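You operate a simulated robot arm through the tools that you are given. There is no shell and no other tool. Be economical: measure what you need, move in short steps, check, and stop when the job is done.

The job below is to be done with a simulated robot arm. You get a single attempt, and the scene is never put back.

## Task
Take the sponge from the window sill and put it on top of the blue vase there.

Only the result counts: the job must be done as asked and must still hold three seconds after the hand-in. Knocking over, shifting, dropping, spilling or breaking anything else fails it.

## Robot
A 6-joint arm with a two-finger parallel gripper, fixed in place. Base frame: the origin is at the foot of the arm, x ahead of it, y to its left, z up. Readings come in m, degrees, newtons and seconds.
With the tool pointing down near the work surface it reaches from about 0.18 to 0.46 m from the base axis. Its first joint turns from -70.0 to 70.0 degrees. Payload 1.9 kg.
Tool frame: the origin (TCP) lies between the finger pads and is the grasp point; the fingertips stand 0.023 m ahead of it; z points along the fingers, y is the line along which they close. The gripper opens to 0.094 m. The fingers are 0.038 m wide and 0.01 m thick; the gripper's body (0.054 by 0.096 m) begins 0.039 m behind the TCP.
Orientation is that of the tool frame in the base frame, as a unit quaternion [x, y, z, w]. With the fingers straight down and closing along the base's y, the tool's x points along the base's -x, its y along +y and its z along -z.

## Interface
- The arm moves only by the tool step_arm. Its argument "motion" is a list that holds one entry, the list of rows, each a list of 6 numbers: the shift along the base's x, y, z in m, then the turn, a rotation vector about the base's x, y, z in degrees. In form: [[[dx, dy, dz, wx, wy, wz], ...]]. A call has 1 to 12 rows; each row shifts and turns the commanded pose from where the row before left it. "jaw" is the opening in per cent of the stroke, from 0 (shut) to 100 (fully open), set as the call begins (left out, the last holds). Rows are played at 5 a second. More than 0.05 m and 8.6 degrees between two rows, or a gripper value outside its range, and nothing of the call is played. Where a pose cannot be reached the arm comes as near as it can. A force on the tool above 40 N (or 10 N above the force at the start of the call, whichever is more), or a blocked arm, ends the call early, and 0.2 s more pass. The fingers move at their own pace (about 0.108 m/s each) and stop on an object; they squeeze with about 24 N. The grip force told is the motor's: it shows also when the fingers shut on nothing. Time passes only in rows, and 0.2 s behind the last, so rows that do not move let the fingers close. The reply holds the time, the measured pose of the TCP, the force on the tool along the base axes, the opening and the grip force, in the units named above and with some noise, and new pictures: "views" is both (left out), scene, wrist or none.
- Cameras (640 x 400 px; columns grow to the right, rows downward): "scene" is fixed at [0.0189, 0.2879, 0.4392]; the picture's right is [-0.98, -0.20, 0.00], its down [-0.09, 0.43, -0.90] and it looks along [0.18, -0.88, -0.44] (base axes); focal length 327 px, centre (320, 200). "wrist" rides on the gripper at [0.086, 0.016, -0.074] in the tool frame; the picture's right is [-0.18, 0.98, 0.00], its down [-0.58, -0.11, -0.81] and it looks along [-0.79, -0.15, 0.59] (tool axes); focal length 243 px, centre (320, 200). There is no depth. A picture from a camera that has moved, and an enlarged one, comes with that camera's place and axes in the base frame and with its lens.
- enlarge(camera, box): a new picture of the part [left, top, right, bottom] of that camera's present view, enlarged. The clock stands still meanwhile.
- job_done(): hands the job in; it is judged then, once.

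Work in short steps. Places have to be worked out from the pictures, the camera data and where the tool is seen: move nearer, look again, correct. Check each grasp and each placing, and mend what went wrong. You have 90 turns and 170 pictures in all, those below and enlarged ones among them. Open the gripper and draw the arm clear of the work before you hand the job in, unless the task says otherwise; then end with one line.

The tools are called after "Request:" as a command line: name --argument value ..., lists and objects as JSON in quotes. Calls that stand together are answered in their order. step_arm: Moves the arm, as the interface text tells. Its arguments: {"type":"object","properties":{"motion":{"type":"array","items":{"type":"array","items":{"type":"array","items":{"type":"number"}}}},"jaw":{"type":"number"},"views":{"type":"string","enum":["both","scene","wrist","none"]}},"required":["motion"]} The other tools are called the same way: enlarge (camera, box) takes an enlarged picture of a part of a camera's view; job_done () hands the job in.

At the start:

```text
time: 0.0
tool_pos: [0.2333, -0.1367, 0.2842]
orientation: [0.0, 1.0, 0.0, 0.0]
wrist_force: [-0.4, -0.5, 0.1]
grip_width: 0.094
grasp_force: 0.0
```

scene: 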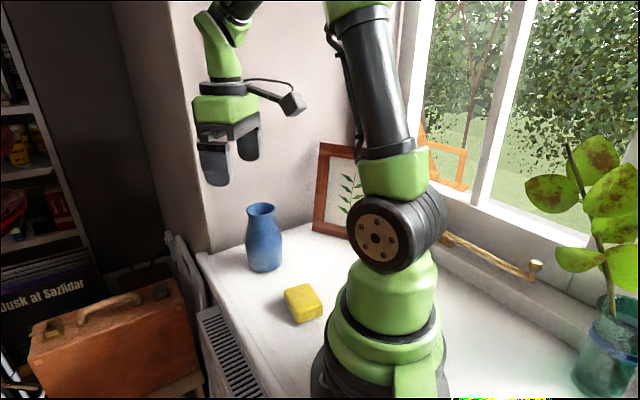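
wrist: 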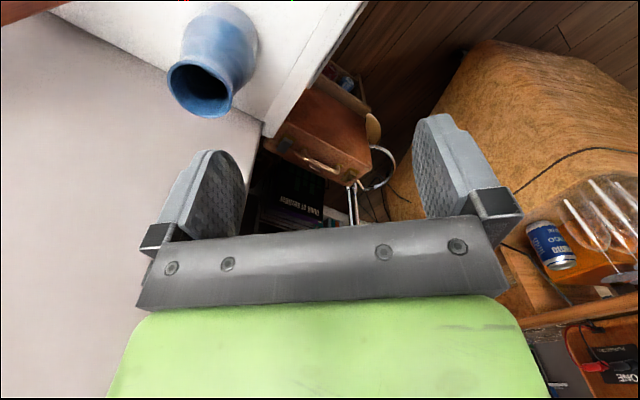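

The sponge seems to be near (0.14, -0.14) and the vase near (0.25, -0.256), about 0.14 m tall. I'll enlarge both to measure them better.

Request:
enlarge --camera "scene" --box '[260, 270, 350, 330]'

Request:
enlarge --camera "scene" --box '[200, 190, 320, 280]'

```text
6.67 times, centred on (305, 300) of scene
camera zoom: at [0.0189, 0.2879, 0.4392], right [-0.98, -0.2, 0.0], down [-0.09, 0.43, -0.9], along [0.18, -0.88, -0.44], focal length 2182 px, centre (420, -467)
```

zoom: 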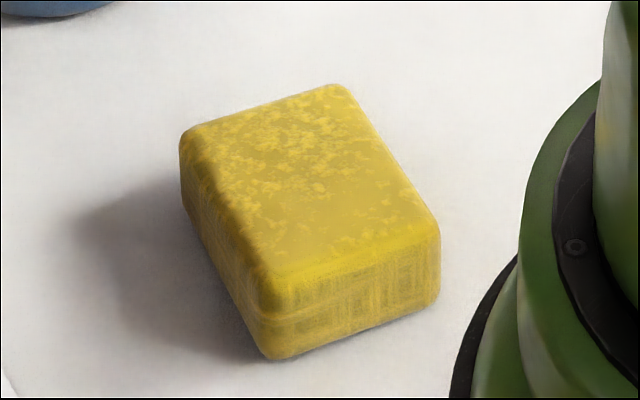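

```text
4.44 times, centred on (260, 235) of scene
camera zoom: at [0.0189, 0.2879, 0.4392], right [-0.98, -0.2, 0.0], down [-0.09, 0.43, -0.9], along [0.18, -0.88, -0.44], focal length 1455 px, centre (587, 44)
```

zoom: 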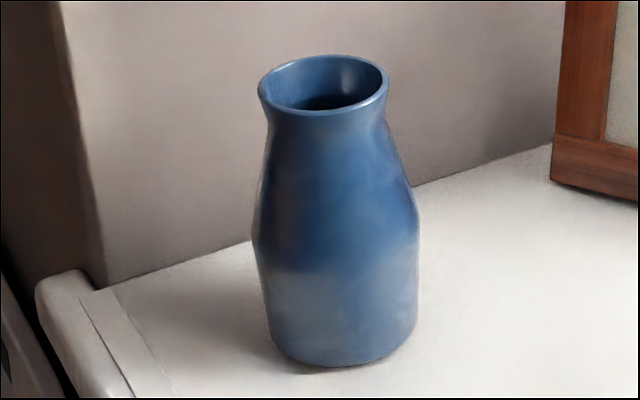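

The sponge is about 0.048 x 0.063 x 0.026 m, centred near (0.139, -0.146), with its short axis at about 36° from x. I'll yaw the tool by -54° and move above it, staying high.

Request:
step_arm --motion '[[[-0.0135, -0.0013, -0.012, 0, 0, -7.71], [-0.0135, -0.0013, -0.012, 0, 0, -7.71], [-0.0135, -0.0013, -0.012, 0, 0, -7.71], [-0.0135, -0.0013, -0.012, 0, 0, -7.71], [-0.0135, -0.0013, -0.012, 0, 0, -7.71], [-0.0135, -0.0013, -0.012, 0, 0, -7.71], [-0.0135, -0.0013, -0.012, 0, 0, -7.71], [0, 0, 0, 0, 0, 0]]]' --jaw 100

```text
time: 1.8
tool_pos: [0.1395, -0.1459, 0.1986]
orientation: [0.455, 0.89, 0.0, 0.0]
wrist_force: [-0.5, 0.2, 0.2]
grip_width: 0.0941
grasp_force: 0.1
camera wrist: at [0.1009, -0.0665, 0.2728], right [0.9, 0.43, 0.0], down [0.25, -0.53, 0.81], along [0.34, -0.73, -0.59], focal length 243 px, centre (320, 200)
```

scene: 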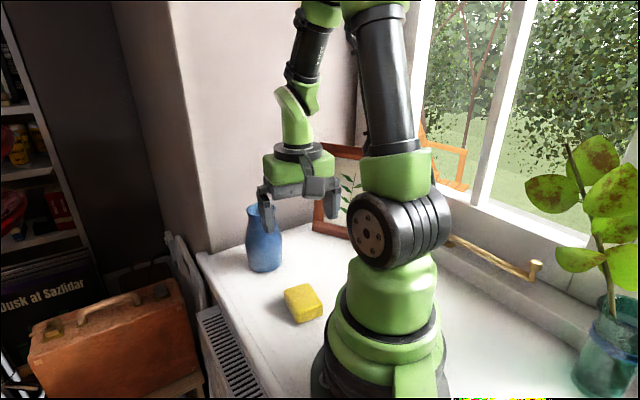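
wrist: 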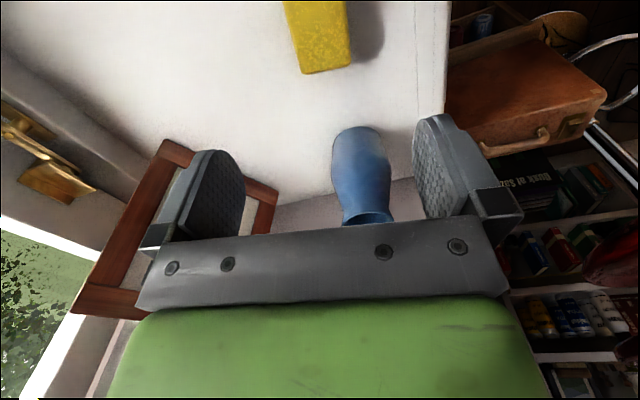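

The wrist view puts the sponge's far corners within 3 mm of my estimate. I'll go down in two stages, starting with z ≈ 0.08.

Request:
step_arm --motion '[[[0, 0, -0.024, 0, 0, 0], [0, 0, -0.024, 0, 0, 0], [0, 0, -0.024, 0, 0, 0], [0, 0, -0.024, 0, 0, 0], [0, 0, -0.023, 0, 0, 0], [0, 0, 0, 0, 0, 0]]]'

```text
time: 3.2
tool_pos: [0.1394, -0.1459, 0.0831]
orientation: [0.454, 0.891, 0.001, -0.001]
wrist_force: [0.1, -0.8, -0.4]
grip_width: 0.0938
grasp_force: 0.0
camera wrist: at [0.1008, -0.0667, 0.157], right [0.9, 0.43, 0.0], down [0.25, -0.53, 0.81], along [0.35, -0.73, -0.59], focal length 243 px, centre (320, 200)
```

scene: 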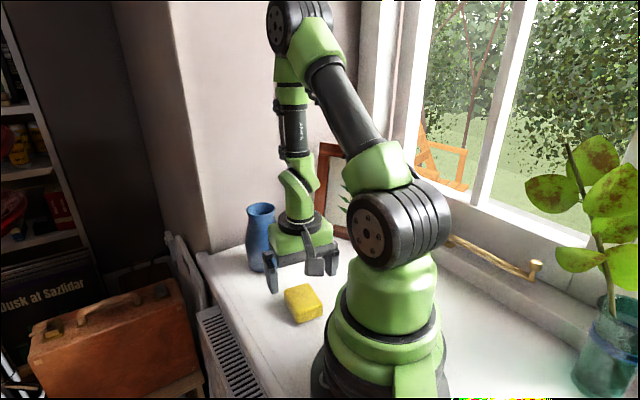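
wrist: 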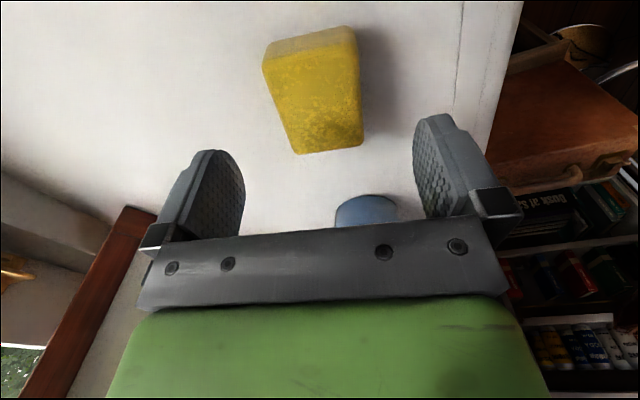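

From this view the sponge's top centre works out to (0.139, -0.145), axis about 36.5°, so the tool is aligned. I'll go down to z ≈ 0.031 so the fingertips stop about 8 mm above the sill, which leaves the sponge's bottom sticking out below them.

Request:
step_arm --motion '[[[0, 0, -0.018, 0, 0, 0], [0, 0, -0.018, 0, 0, 0], [0, 0, -0.016, 0, 0, 0], [0, 0, 0, 0, 0, 0]]]'

```text
time: 4.2
tool_pos: [0.1396, -0.1438, 0.0291]
orientation: [0.454, 0.891, 0.001, -0.001]
wrist_force: [-0.7, -0.3, 1.1]
grip_width: 0.0939
grasp_force: 0.1
camera wrist: at [0.1016, -0.0648, 0.103], right [0.9, 0.43, 0.0], down [0.25, -0.53, 0.81], along [0.35, -0.73, -0.59], focal length 243 px, centre (320, 200)
```

scene: 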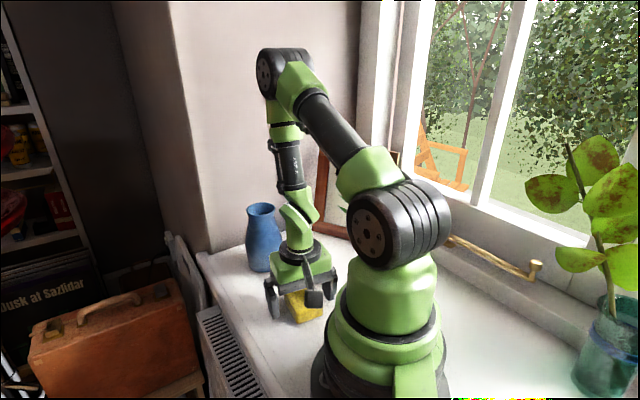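
wrist: 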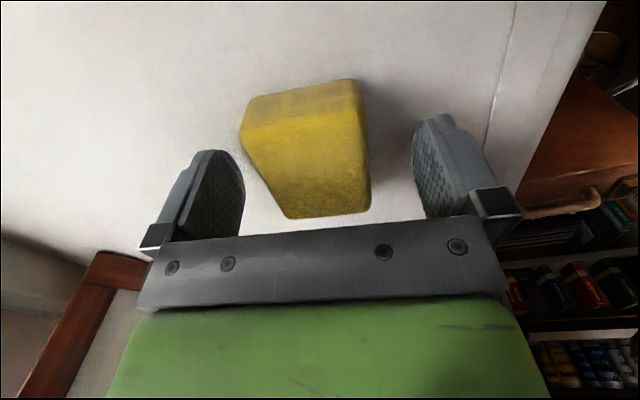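

The fingers straddle the sponge with the tool at z = 0.029, so I'll close the jaws.

Request:
step_arm --motion '[[[0, 0, 0, 0, 0, 0], [0, 0, 0, 0, 0, 0], [0, 0, 0, 0, 0, 0], [0, 0, 0, 0, 0, 0]]]' --jaw 0

```text
time: 5.2
tool_pos: [0.1393, -0.1441, 0.0295]
orientation: [0.454, 0.891, 0.0, 0.0]
wrist_force: [0.0, 0.5, -0.1]
grip_width: 0.0511
grasp_force: 24.3
camera wrist: at [0.1016, -0.0648, 0.1032], right [0.9, 0.43, 0.0], down [0.25, -0.53, 0.81], along [0.35, -0.73, -0.59], focal length 243 px, centre (320, 200)
```

scene: 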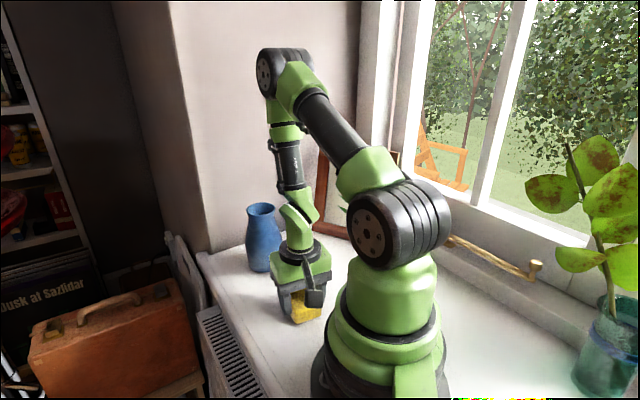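
wrist: 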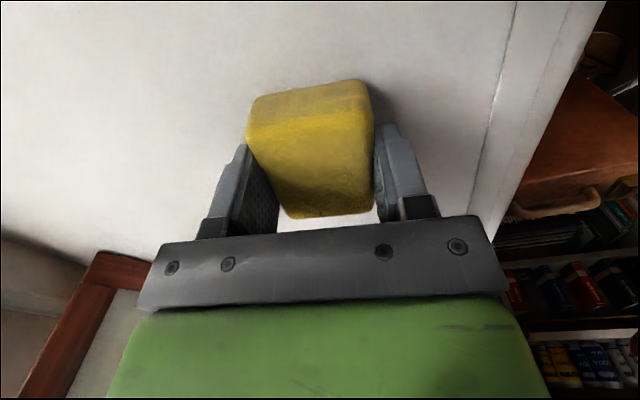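

The grip is good (0.051 m wide, 24 N), and the sponge's bottom sits 0.0295 m below the TCP. I'll lift straight up to z ≈ 0.25.

Request:
step_arm --motion '[[[0, 0, 0.015, 0, 0, 0], [0, 0, 0.023, 0, 0, 0], [0, 0, 0.023, 0, 0, 0], [0, 0, 0.023, 0, 0, 0], [0, 0, 0.023, 0, 0, 0], [0, 0, 0.023, 0, 0, 0], [0, 0, 0.023, 0, 0, 0], [0, 0, 0.023, 0, 0, 0], [0, 0, 0.023, 0, 0, 0], [0, 0, 0.021, 0, 0, 0], [0, 0, 0, 0, 0, 0]]]'

```text
time: 7.6
tool_pos: [0.1387, -0.1442, 0.2485]
orientation: [0.455, 0.891, -0.001, -0.001]
wrist_force: [0.8, 0.0, 0.3]
grip_width: 0.0508
grasp_force: 23.9
camera wrist: at [0.1002, -0.0648, 0.3229], right [0.9, 0.43, 0.0], down [0.25, -0.53, 0.81], along [0.35, -0.73, -0.59], focal length 243 px, centre (320, 200)
```

scene: 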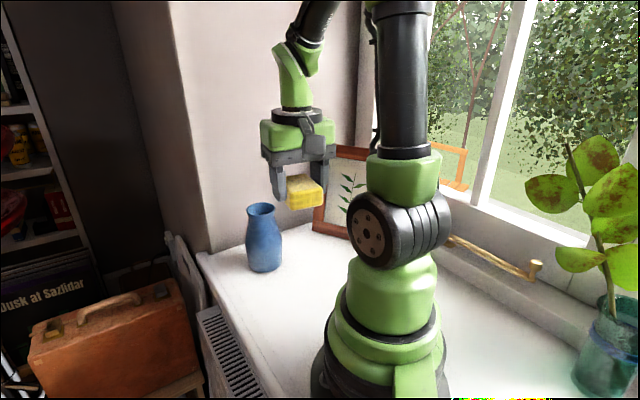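
wrist: 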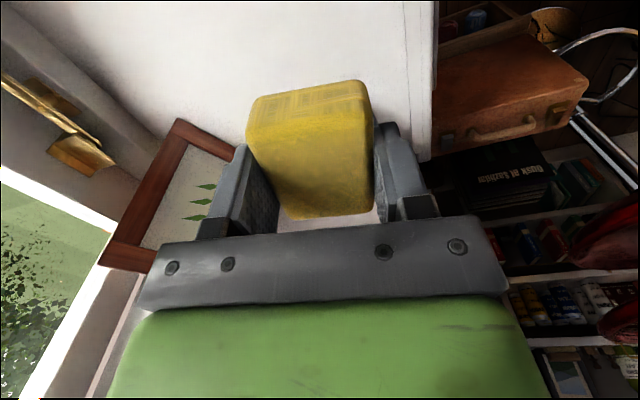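

The sponge is held securely. The rim views agree on a vase axis near (0.251, -0.258), rim height about 0.134 m and outer radius about 0.03 m. I'll move across at height to just above it and look.

Request:
step_arm --motion '[[[0.014, -0.0142, 0, 0, 0, 0], [0.014, -0.0142, 0, 0, 0, 0], [0.014, -0.0142, 0, 0, 0, 0], [0.014, -0.0142, 0, 0, 0, 0], [0.014, -0.0142, 0, 0, 0, 0], [0.014, -0.0142, 0, 0, 0, 0], [0.014, -0.0142, -0.01, 0, 0, 0], [0.014, -0.0142, -0.015, 0, 0, 0], [0, 0, 0, 0, 0, 0]]]'

```text
time: 9.6
tool_pos: [0.2517, -0.2606, 0.2248]
orientation: [0.455, 0.891, 0.0, 0.0]
wrist_force: [0.4, 0.5, -0.1]
grip_width: 0.0508
grasp_force: 24.1
camera wrist: at [0.213, -0.1812, 0.298], right [0.9, 0.43, 0.0], down [0.25, -0.53, 0.81], along [0.35, -0.73, -0.59], focal length 243 px, centre (320, 200)
```

scene: 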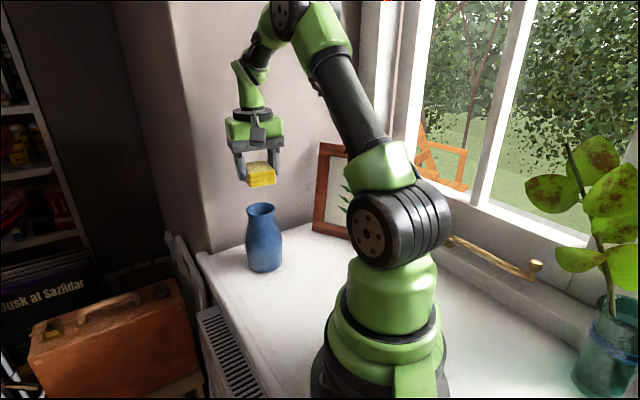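
wrist: 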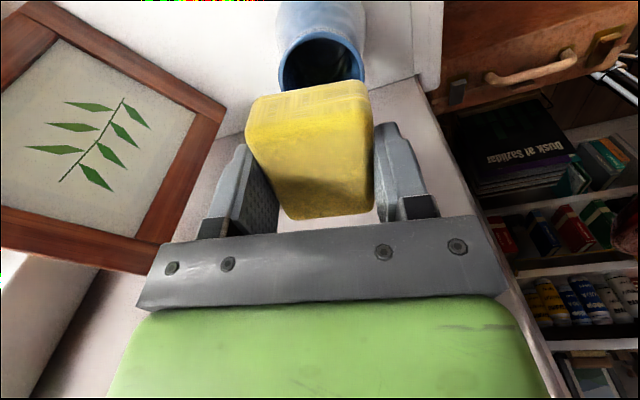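

The sponge is right above the vase, and the rim shows in the wrist view. I'll enlarge both views to refine the alignment.

Request:
enlarge --camera "wrist" --box '[240, 0, 400, 100]'

Request:
enlarge --camera "scene" --box '[200, 140, 320, 230]'

```text
4.00 times, centred on (320, 50) of wrist
camera zoom: at [0.213, -0.1812, 0.298], right [0.9, 0.43, 0.0], down [0.25, -0.53, 0.81], along [0.35, -0.73, -0.59], focal length 970 px, centre (320, 800)
```

zoom: 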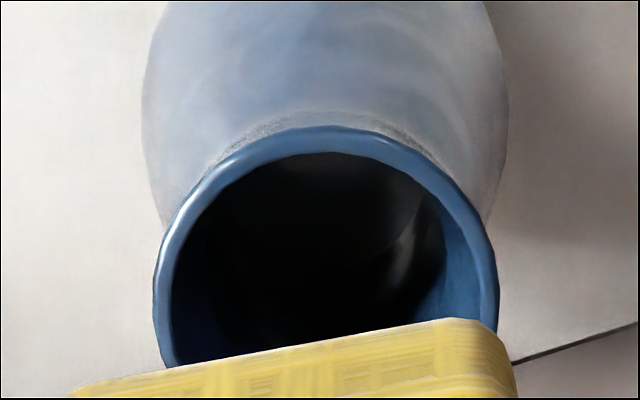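

```text
4.44 times, centred on (260, 185) of scene
camera zoom: at [0.019, 0.2879, 0.4392], right [-0.98, -0.2, 0.0], down [-0.09, 0.43, -0.9], along [0.18, -0.88, -0.44], focal length 1455 px, centre (587, 267)
```

zoom: 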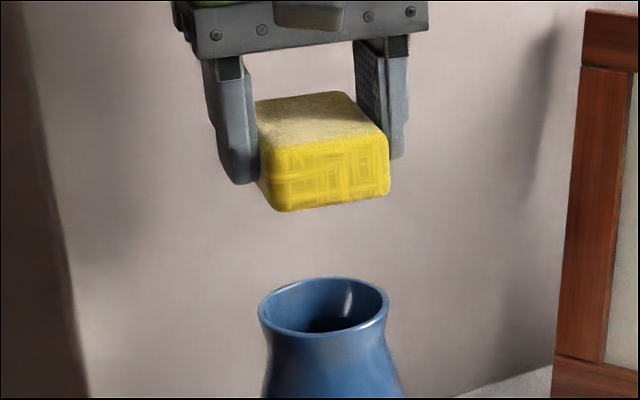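

The sponge is within about 4 mm of the rim centre. I'll nudge it slightly and go down to about 1 cm above the rim, then compare the two directly.

Request:
step_arm --motion '[[[0.001, 0.001, -0.015, 0, 0, 0], [0.001, 0.001, -0.015, 0, 0, 0], [0, 0, -0.015, 0, 0, 0], [0, 0, 0, 0, 0, 0]]]'

Request:
enlarge --camera "scene" --box '[220, 160, 300, 220]'

Request:
enlarge --camera "wrist" --box '[240, 50, 400, 150]'

```text
time: 10.6
tool_pos: [0.2523, -0.2565, 0.1784]
orientation: [0.454, 0.891, 0.001, 0.0]
wrist_force: [0.1, 0.4, -0.4]
grip_width: 0.051
grasp_force: 24.2
camera wrist: at [0.2148, -0.1785, 0.252], right [0.9, 0.43, 0.0], down [0.25, -0.53, 0.81], along [0.35, -0.73, -0.59], focal length 243 px, centre (320, 200)
```

scene: 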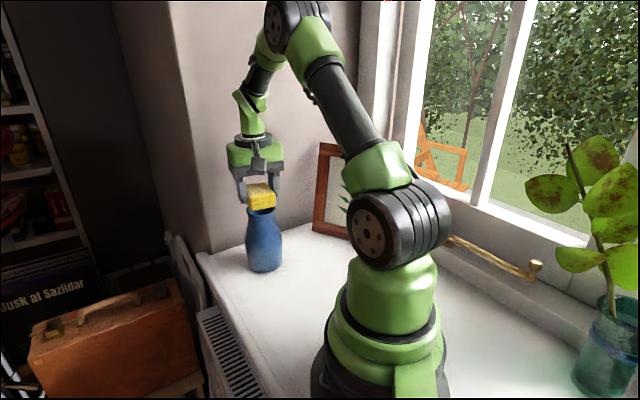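
wrist: 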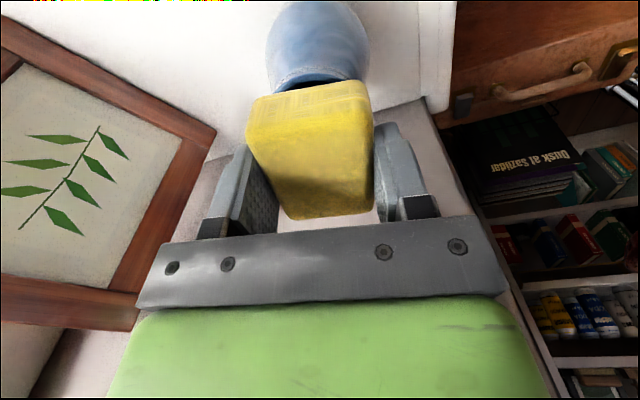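

```text
6.67 times, centred on (260, 190) of scene
camera zoom: at [0.019, 0.2879, 0.4392], right [-0.98, -0.2, 0.0], down [-0.09, 0.43, -0.9], along [0.18, -0.88, -0.44], focal length 2182 px, centre (720, 267)
```

zoom: 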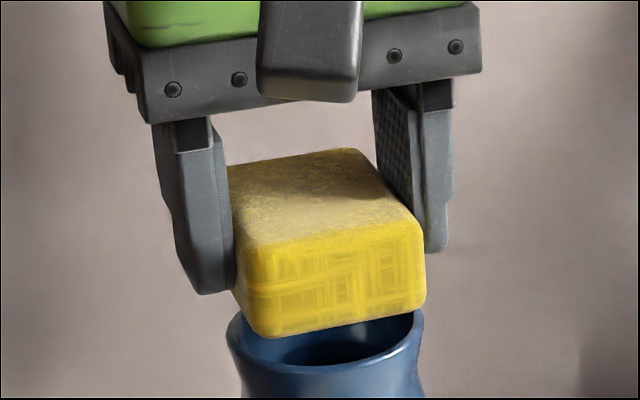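

```text
4.00 times, centred on (320, 100) of wrist
camera zoom: at [0.2148, -0.1785, 0.252], right [0.9, 0.43, 0.0], down [0.25, -0.53, 0.81], along [0.35, -0.73, -0.59], focal length 970 px, centre (320, 600)
```

zoom: 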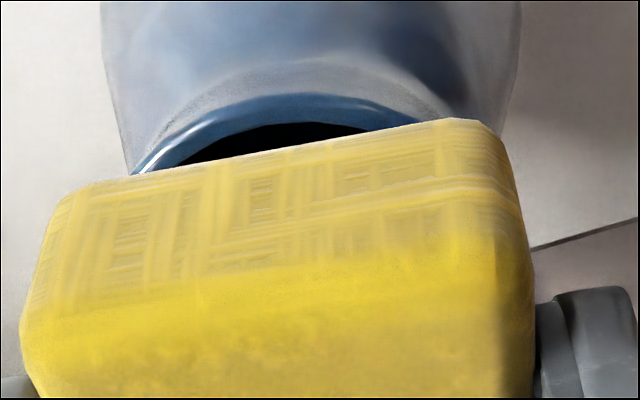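

Projecting the tool into both views puts the sponge within about 2–3 mm of the rim centre, which is good enough. I'll lower it slowly onto the rim and watch the force.

Request:
step_arm --motion '[[[-0.0005, -0.0005, -0.004, 0, 0, 0], [0, 0, -0.004, 0, 0, 0], [0, 0, -0.003, 0, 0, 0], [0, 0, 0, 0, 0, 0]]]' --views "none"

Request:
enlarge --camera "scene" --box '[220, 160, 300, 220]'

```text
time: 11.6
tool_pos: [0.252, -0.2574, 0.1672]
orientation: [0.455, 0.891, 0.0, 0.0]
wrist_force: [-0.6, -0.4, 0.2]
grip_width: 0.0511
grasp_force: 24.6
```

```text
6.67 times, centred on (260, 190) of scene
camera zoom: at [0.019, 0.2879, 0.4392], right [-0.98, -0.2, 0.0], down [-0.09, 0.43, -0.9], along [0.18, -0.88, -0.44], focal length 2182 px, centre (720, 267)
```

zoom: 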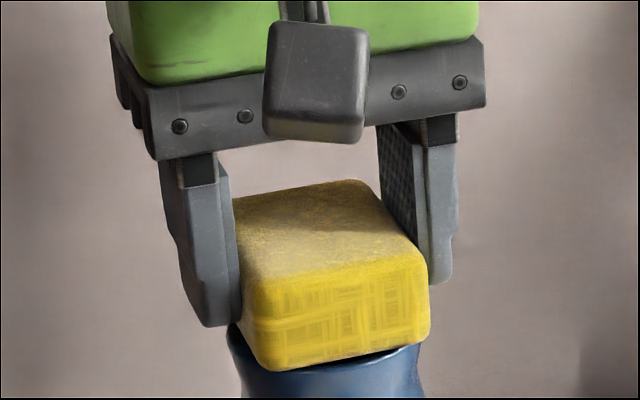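

No contact yet, since the force is about zero. I'll continue in 1 mm steps.

Request:
step_arm --motion '[[[0, 0, -0.001, 0, 0, 0], [0, 0, -0.001, 0, 0, 0], [0, 0, -0.001, 0, 0, 0], [0, 0, 0, 0, 0, 0]]]' --views "none"

```text
time: 12.6
tool_pos: [0.252, -0.2579, 0.1649]
orientation: [0.454, 0.891, 0.0, 0.001]
wrist_force: [-1.9, -0.3, 10.7]
grip_width: 0.0508
grasp_force: 23.9
```

Contact at TCP z ≈ 0.165 with about 11 N. I'll back off slightly to ease the load and check the seating before I release.

Request:
step_arm --motion '[[[0, 0, 0.0007, 0, 0, 0], [0, 0, 0, 0, 0, 0]]]' --views "both"

Request:
enlarge --camera "scene" --box '[220, 170, 300, 230]'

Request:
enlarge --camera "wrist" --box '[240, 50, 400, 150]'

```text
time: 13.2
tool_pos: [0.2519, -0.2583, 0.1646]
orientation: [0.454, 0.891, 0.001, 0.0]
wrist_force: [1.6, 1.7, 8.7]
grip_width: 0.0508
grasp_force: 24.2
camera wrist: at [0.2137, -0.1798, 0.2389], right [0.9, 0.43, 0.0], down [0.25, -0.53, 0.81], along [0.35, -0.73, -0.59], focal length 243 px, centre (320, 200)
```

scene: 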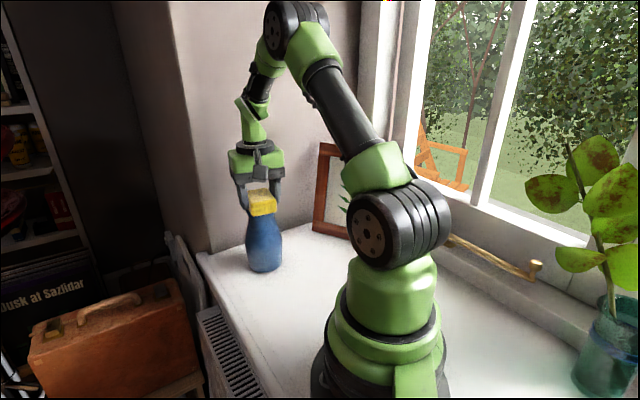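
wrist: 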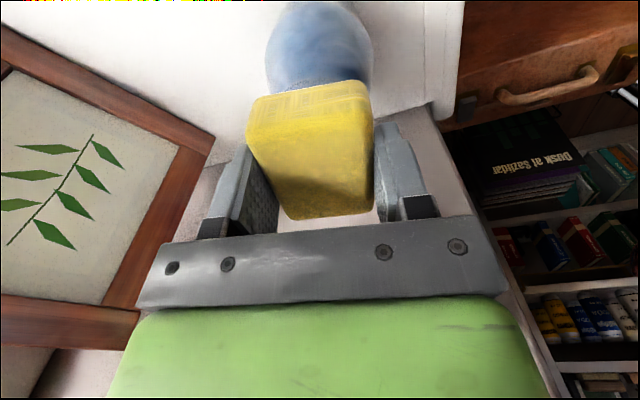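

```text
6.67 times, centred on (260, 200) of scene
camera zoom: at [0.0189, 0.2879, 0.4392], right [-0.98, -0.2, 0.0], down [-0.09, 0.43, -0.9], along [0.18, -0.88, -0.44], focal length 2182 px, centre (720, 200)
```

zoom: 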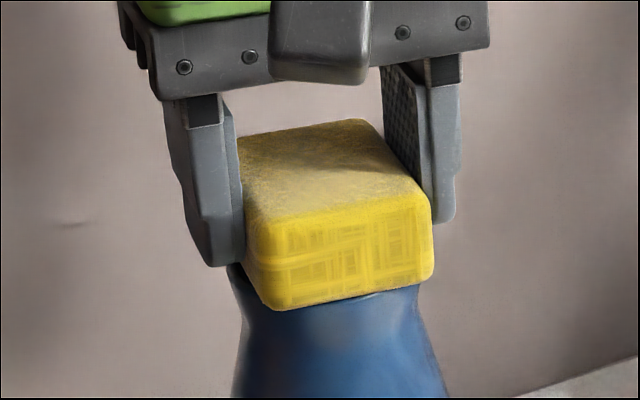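

```text
4.00 times, centred on (320, 100) of wrist
camera zoom: at [0.2137, -0.1798, 0.2389], right [0.9, 0.43, 0.0], down [0.25, -0.53, 0.81], along [0.35, -0.73, -0.59], focal length 970 px, centre (320, 600)
```

zoom: 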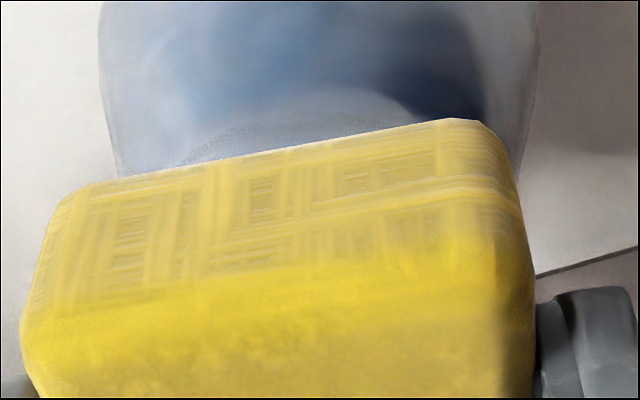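

The sponge sits flat across the rim, and the near end covers the rim edge. I'll ease off a little more, then open in place.

Request:
step_arm --motion '[[[0, 0, 0.0008, 0, 0, 0], [0, 0, 0, 0, 0, 0]]]' --views "none"

```text
time: 13.8
tool_pos: [0.2504, -0.2583, 0.1646]
orientation: [0.454, 0.891, 0.0, -0.002]
wrist_force: [-0.2, -0.3, -0.2]
grip_width: 0.0511
grasp_force: 24.8
```

The force is back to zero with the sponge resting on the rim. I'll release partway.

Request:
step_arm --motion '[[[0, 0, 0, 0, 0, 0], [0, 0, 0, 0, 0, 0], [0, 0, 0, 0, 0, 0]]]' --jaw 80

Request:
enlarge --camera "scene" --box '[220, 170, 300, 230]'

```text
time: 14.6
tool_pos: [0.2515, -0.257, 0.1652]
orientation: [0.454, 0.891, 0.001, 0.0]
wrist_force: [-0.4, -0.1, 0.5]
grip_width: 0.0752
grasp_force: 0.1
camera wrist: at [0.2133, -0.1793, 0.2396], right [0.9, 0.43, 0.0], down [0.25, -0.53, 0.81], along [0.35, -0.73, -0.59], focal length 243 px, centre (320, 200)
```

scene: 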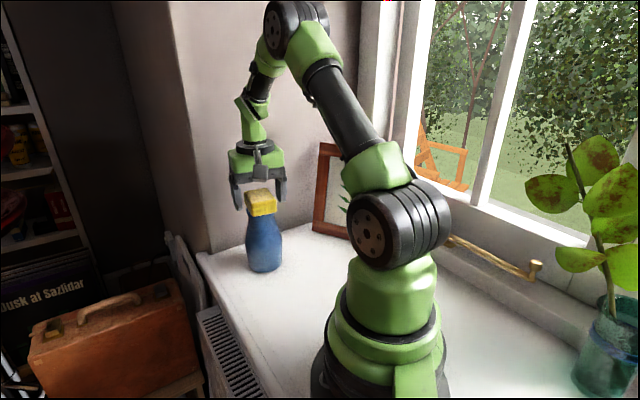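
wrist: 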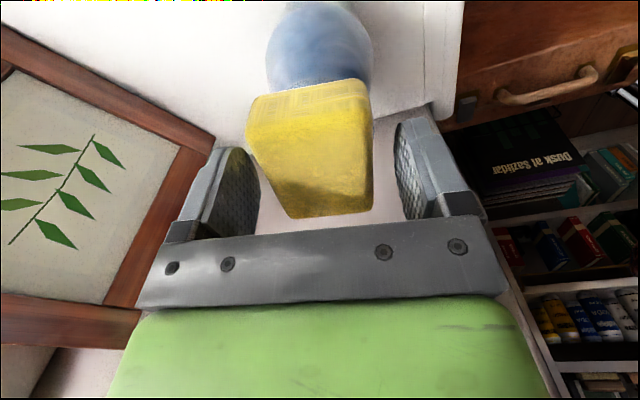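

```text
6.67 times, centred on (260, 200) of scene
camera zoom: at [0.0189, 0.2879, 0.4392], right [-0.98, -0.2, 0.0], down [-0.09, 0.43, -0.9], along [0.18, -0.88, -0.44], focal length 2182 px, centre (720, 200)
```

zoom: 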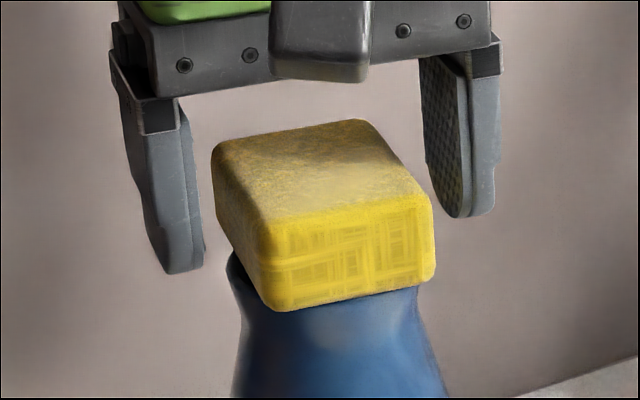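

The sponge stays put and the fingers are clear on both sides. I'll raise straight up, then draw back.

Request:
step_arm --motion '[[[0, 0, 0.008, 0, 0, 0], [0, 0, 0.015, 0, 0, 0], [0, 0, 0.02, 0, 0, 0], [0, 0, 0.02, 0, 0, 0], [0, 0, 0.02, 0, 0, 0], [-0.015, 0.015, 0.01, 0, 0, 0], [-0.02, 0.02, 0, 0, 0, 0], [-0.02, 0.02, 0, 0, 0, 0], [-0.02, 0.02, 0, 0, 0, 0], [0, 0, 0, 0, 0, 0], [0, 0, 0, 0, 0, 0]]]'

Request:
enlarge --camera "scene" --box '[200, 170, 320, 280]'

```text
time: 17.0
tool_pos: [0.1777, -0.1863, 0.2575]
orientation: [0.454, 0.891, 0.0, 0.001]
wrist_force: [0.6, -0.2, 0.7]
grip_width: 0.0754
grasp_force: 0.1
camera wrist: at [0.1392, -0.1069, 0.3325], right [0.9, 0.43, 0.0], down [0.25, -0.53, 0.81], along [0.35, -0.73, -0.59], focal length 243 px, centre (320, 200)
```

scene: 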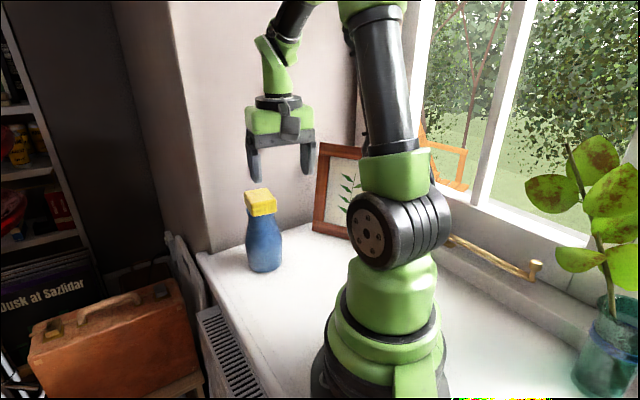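
wrist: 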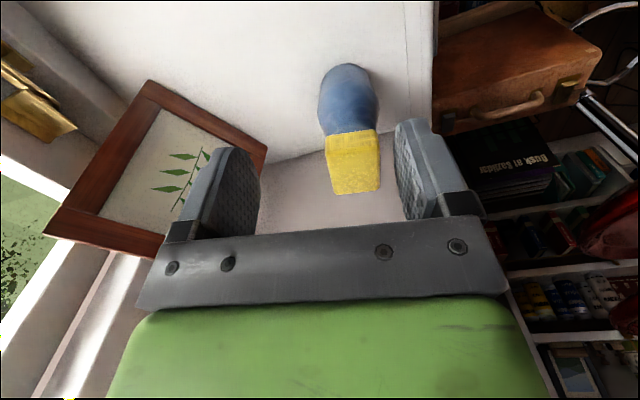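

```text
3.64 times, centred on (260, 225) of scene
camera zoom: at [0.0189, 0.2879, 0.4392], right [-0.98, -0.2, 0.0], down [-0.09, 0.43, -0.9], along [0.18, -0.88, -0.44], focal length 1190 px, centre (538, 109)
```

zoom: 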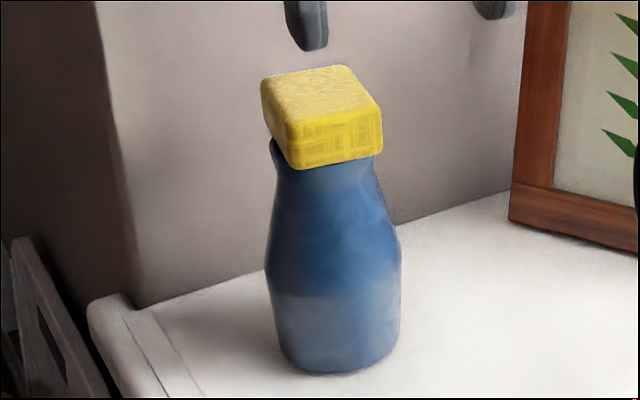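

The sponge lies flat and steady on the vase, the vase hasn't moved, and the arm is clear with the gripper open. I'll hand the job in.

Request:
job_done

```text
The job is handed in.
```

The sponge is lying flat on top of the blue vase; the vase stayed where it was, and the arm is clear of it with the gripper open.
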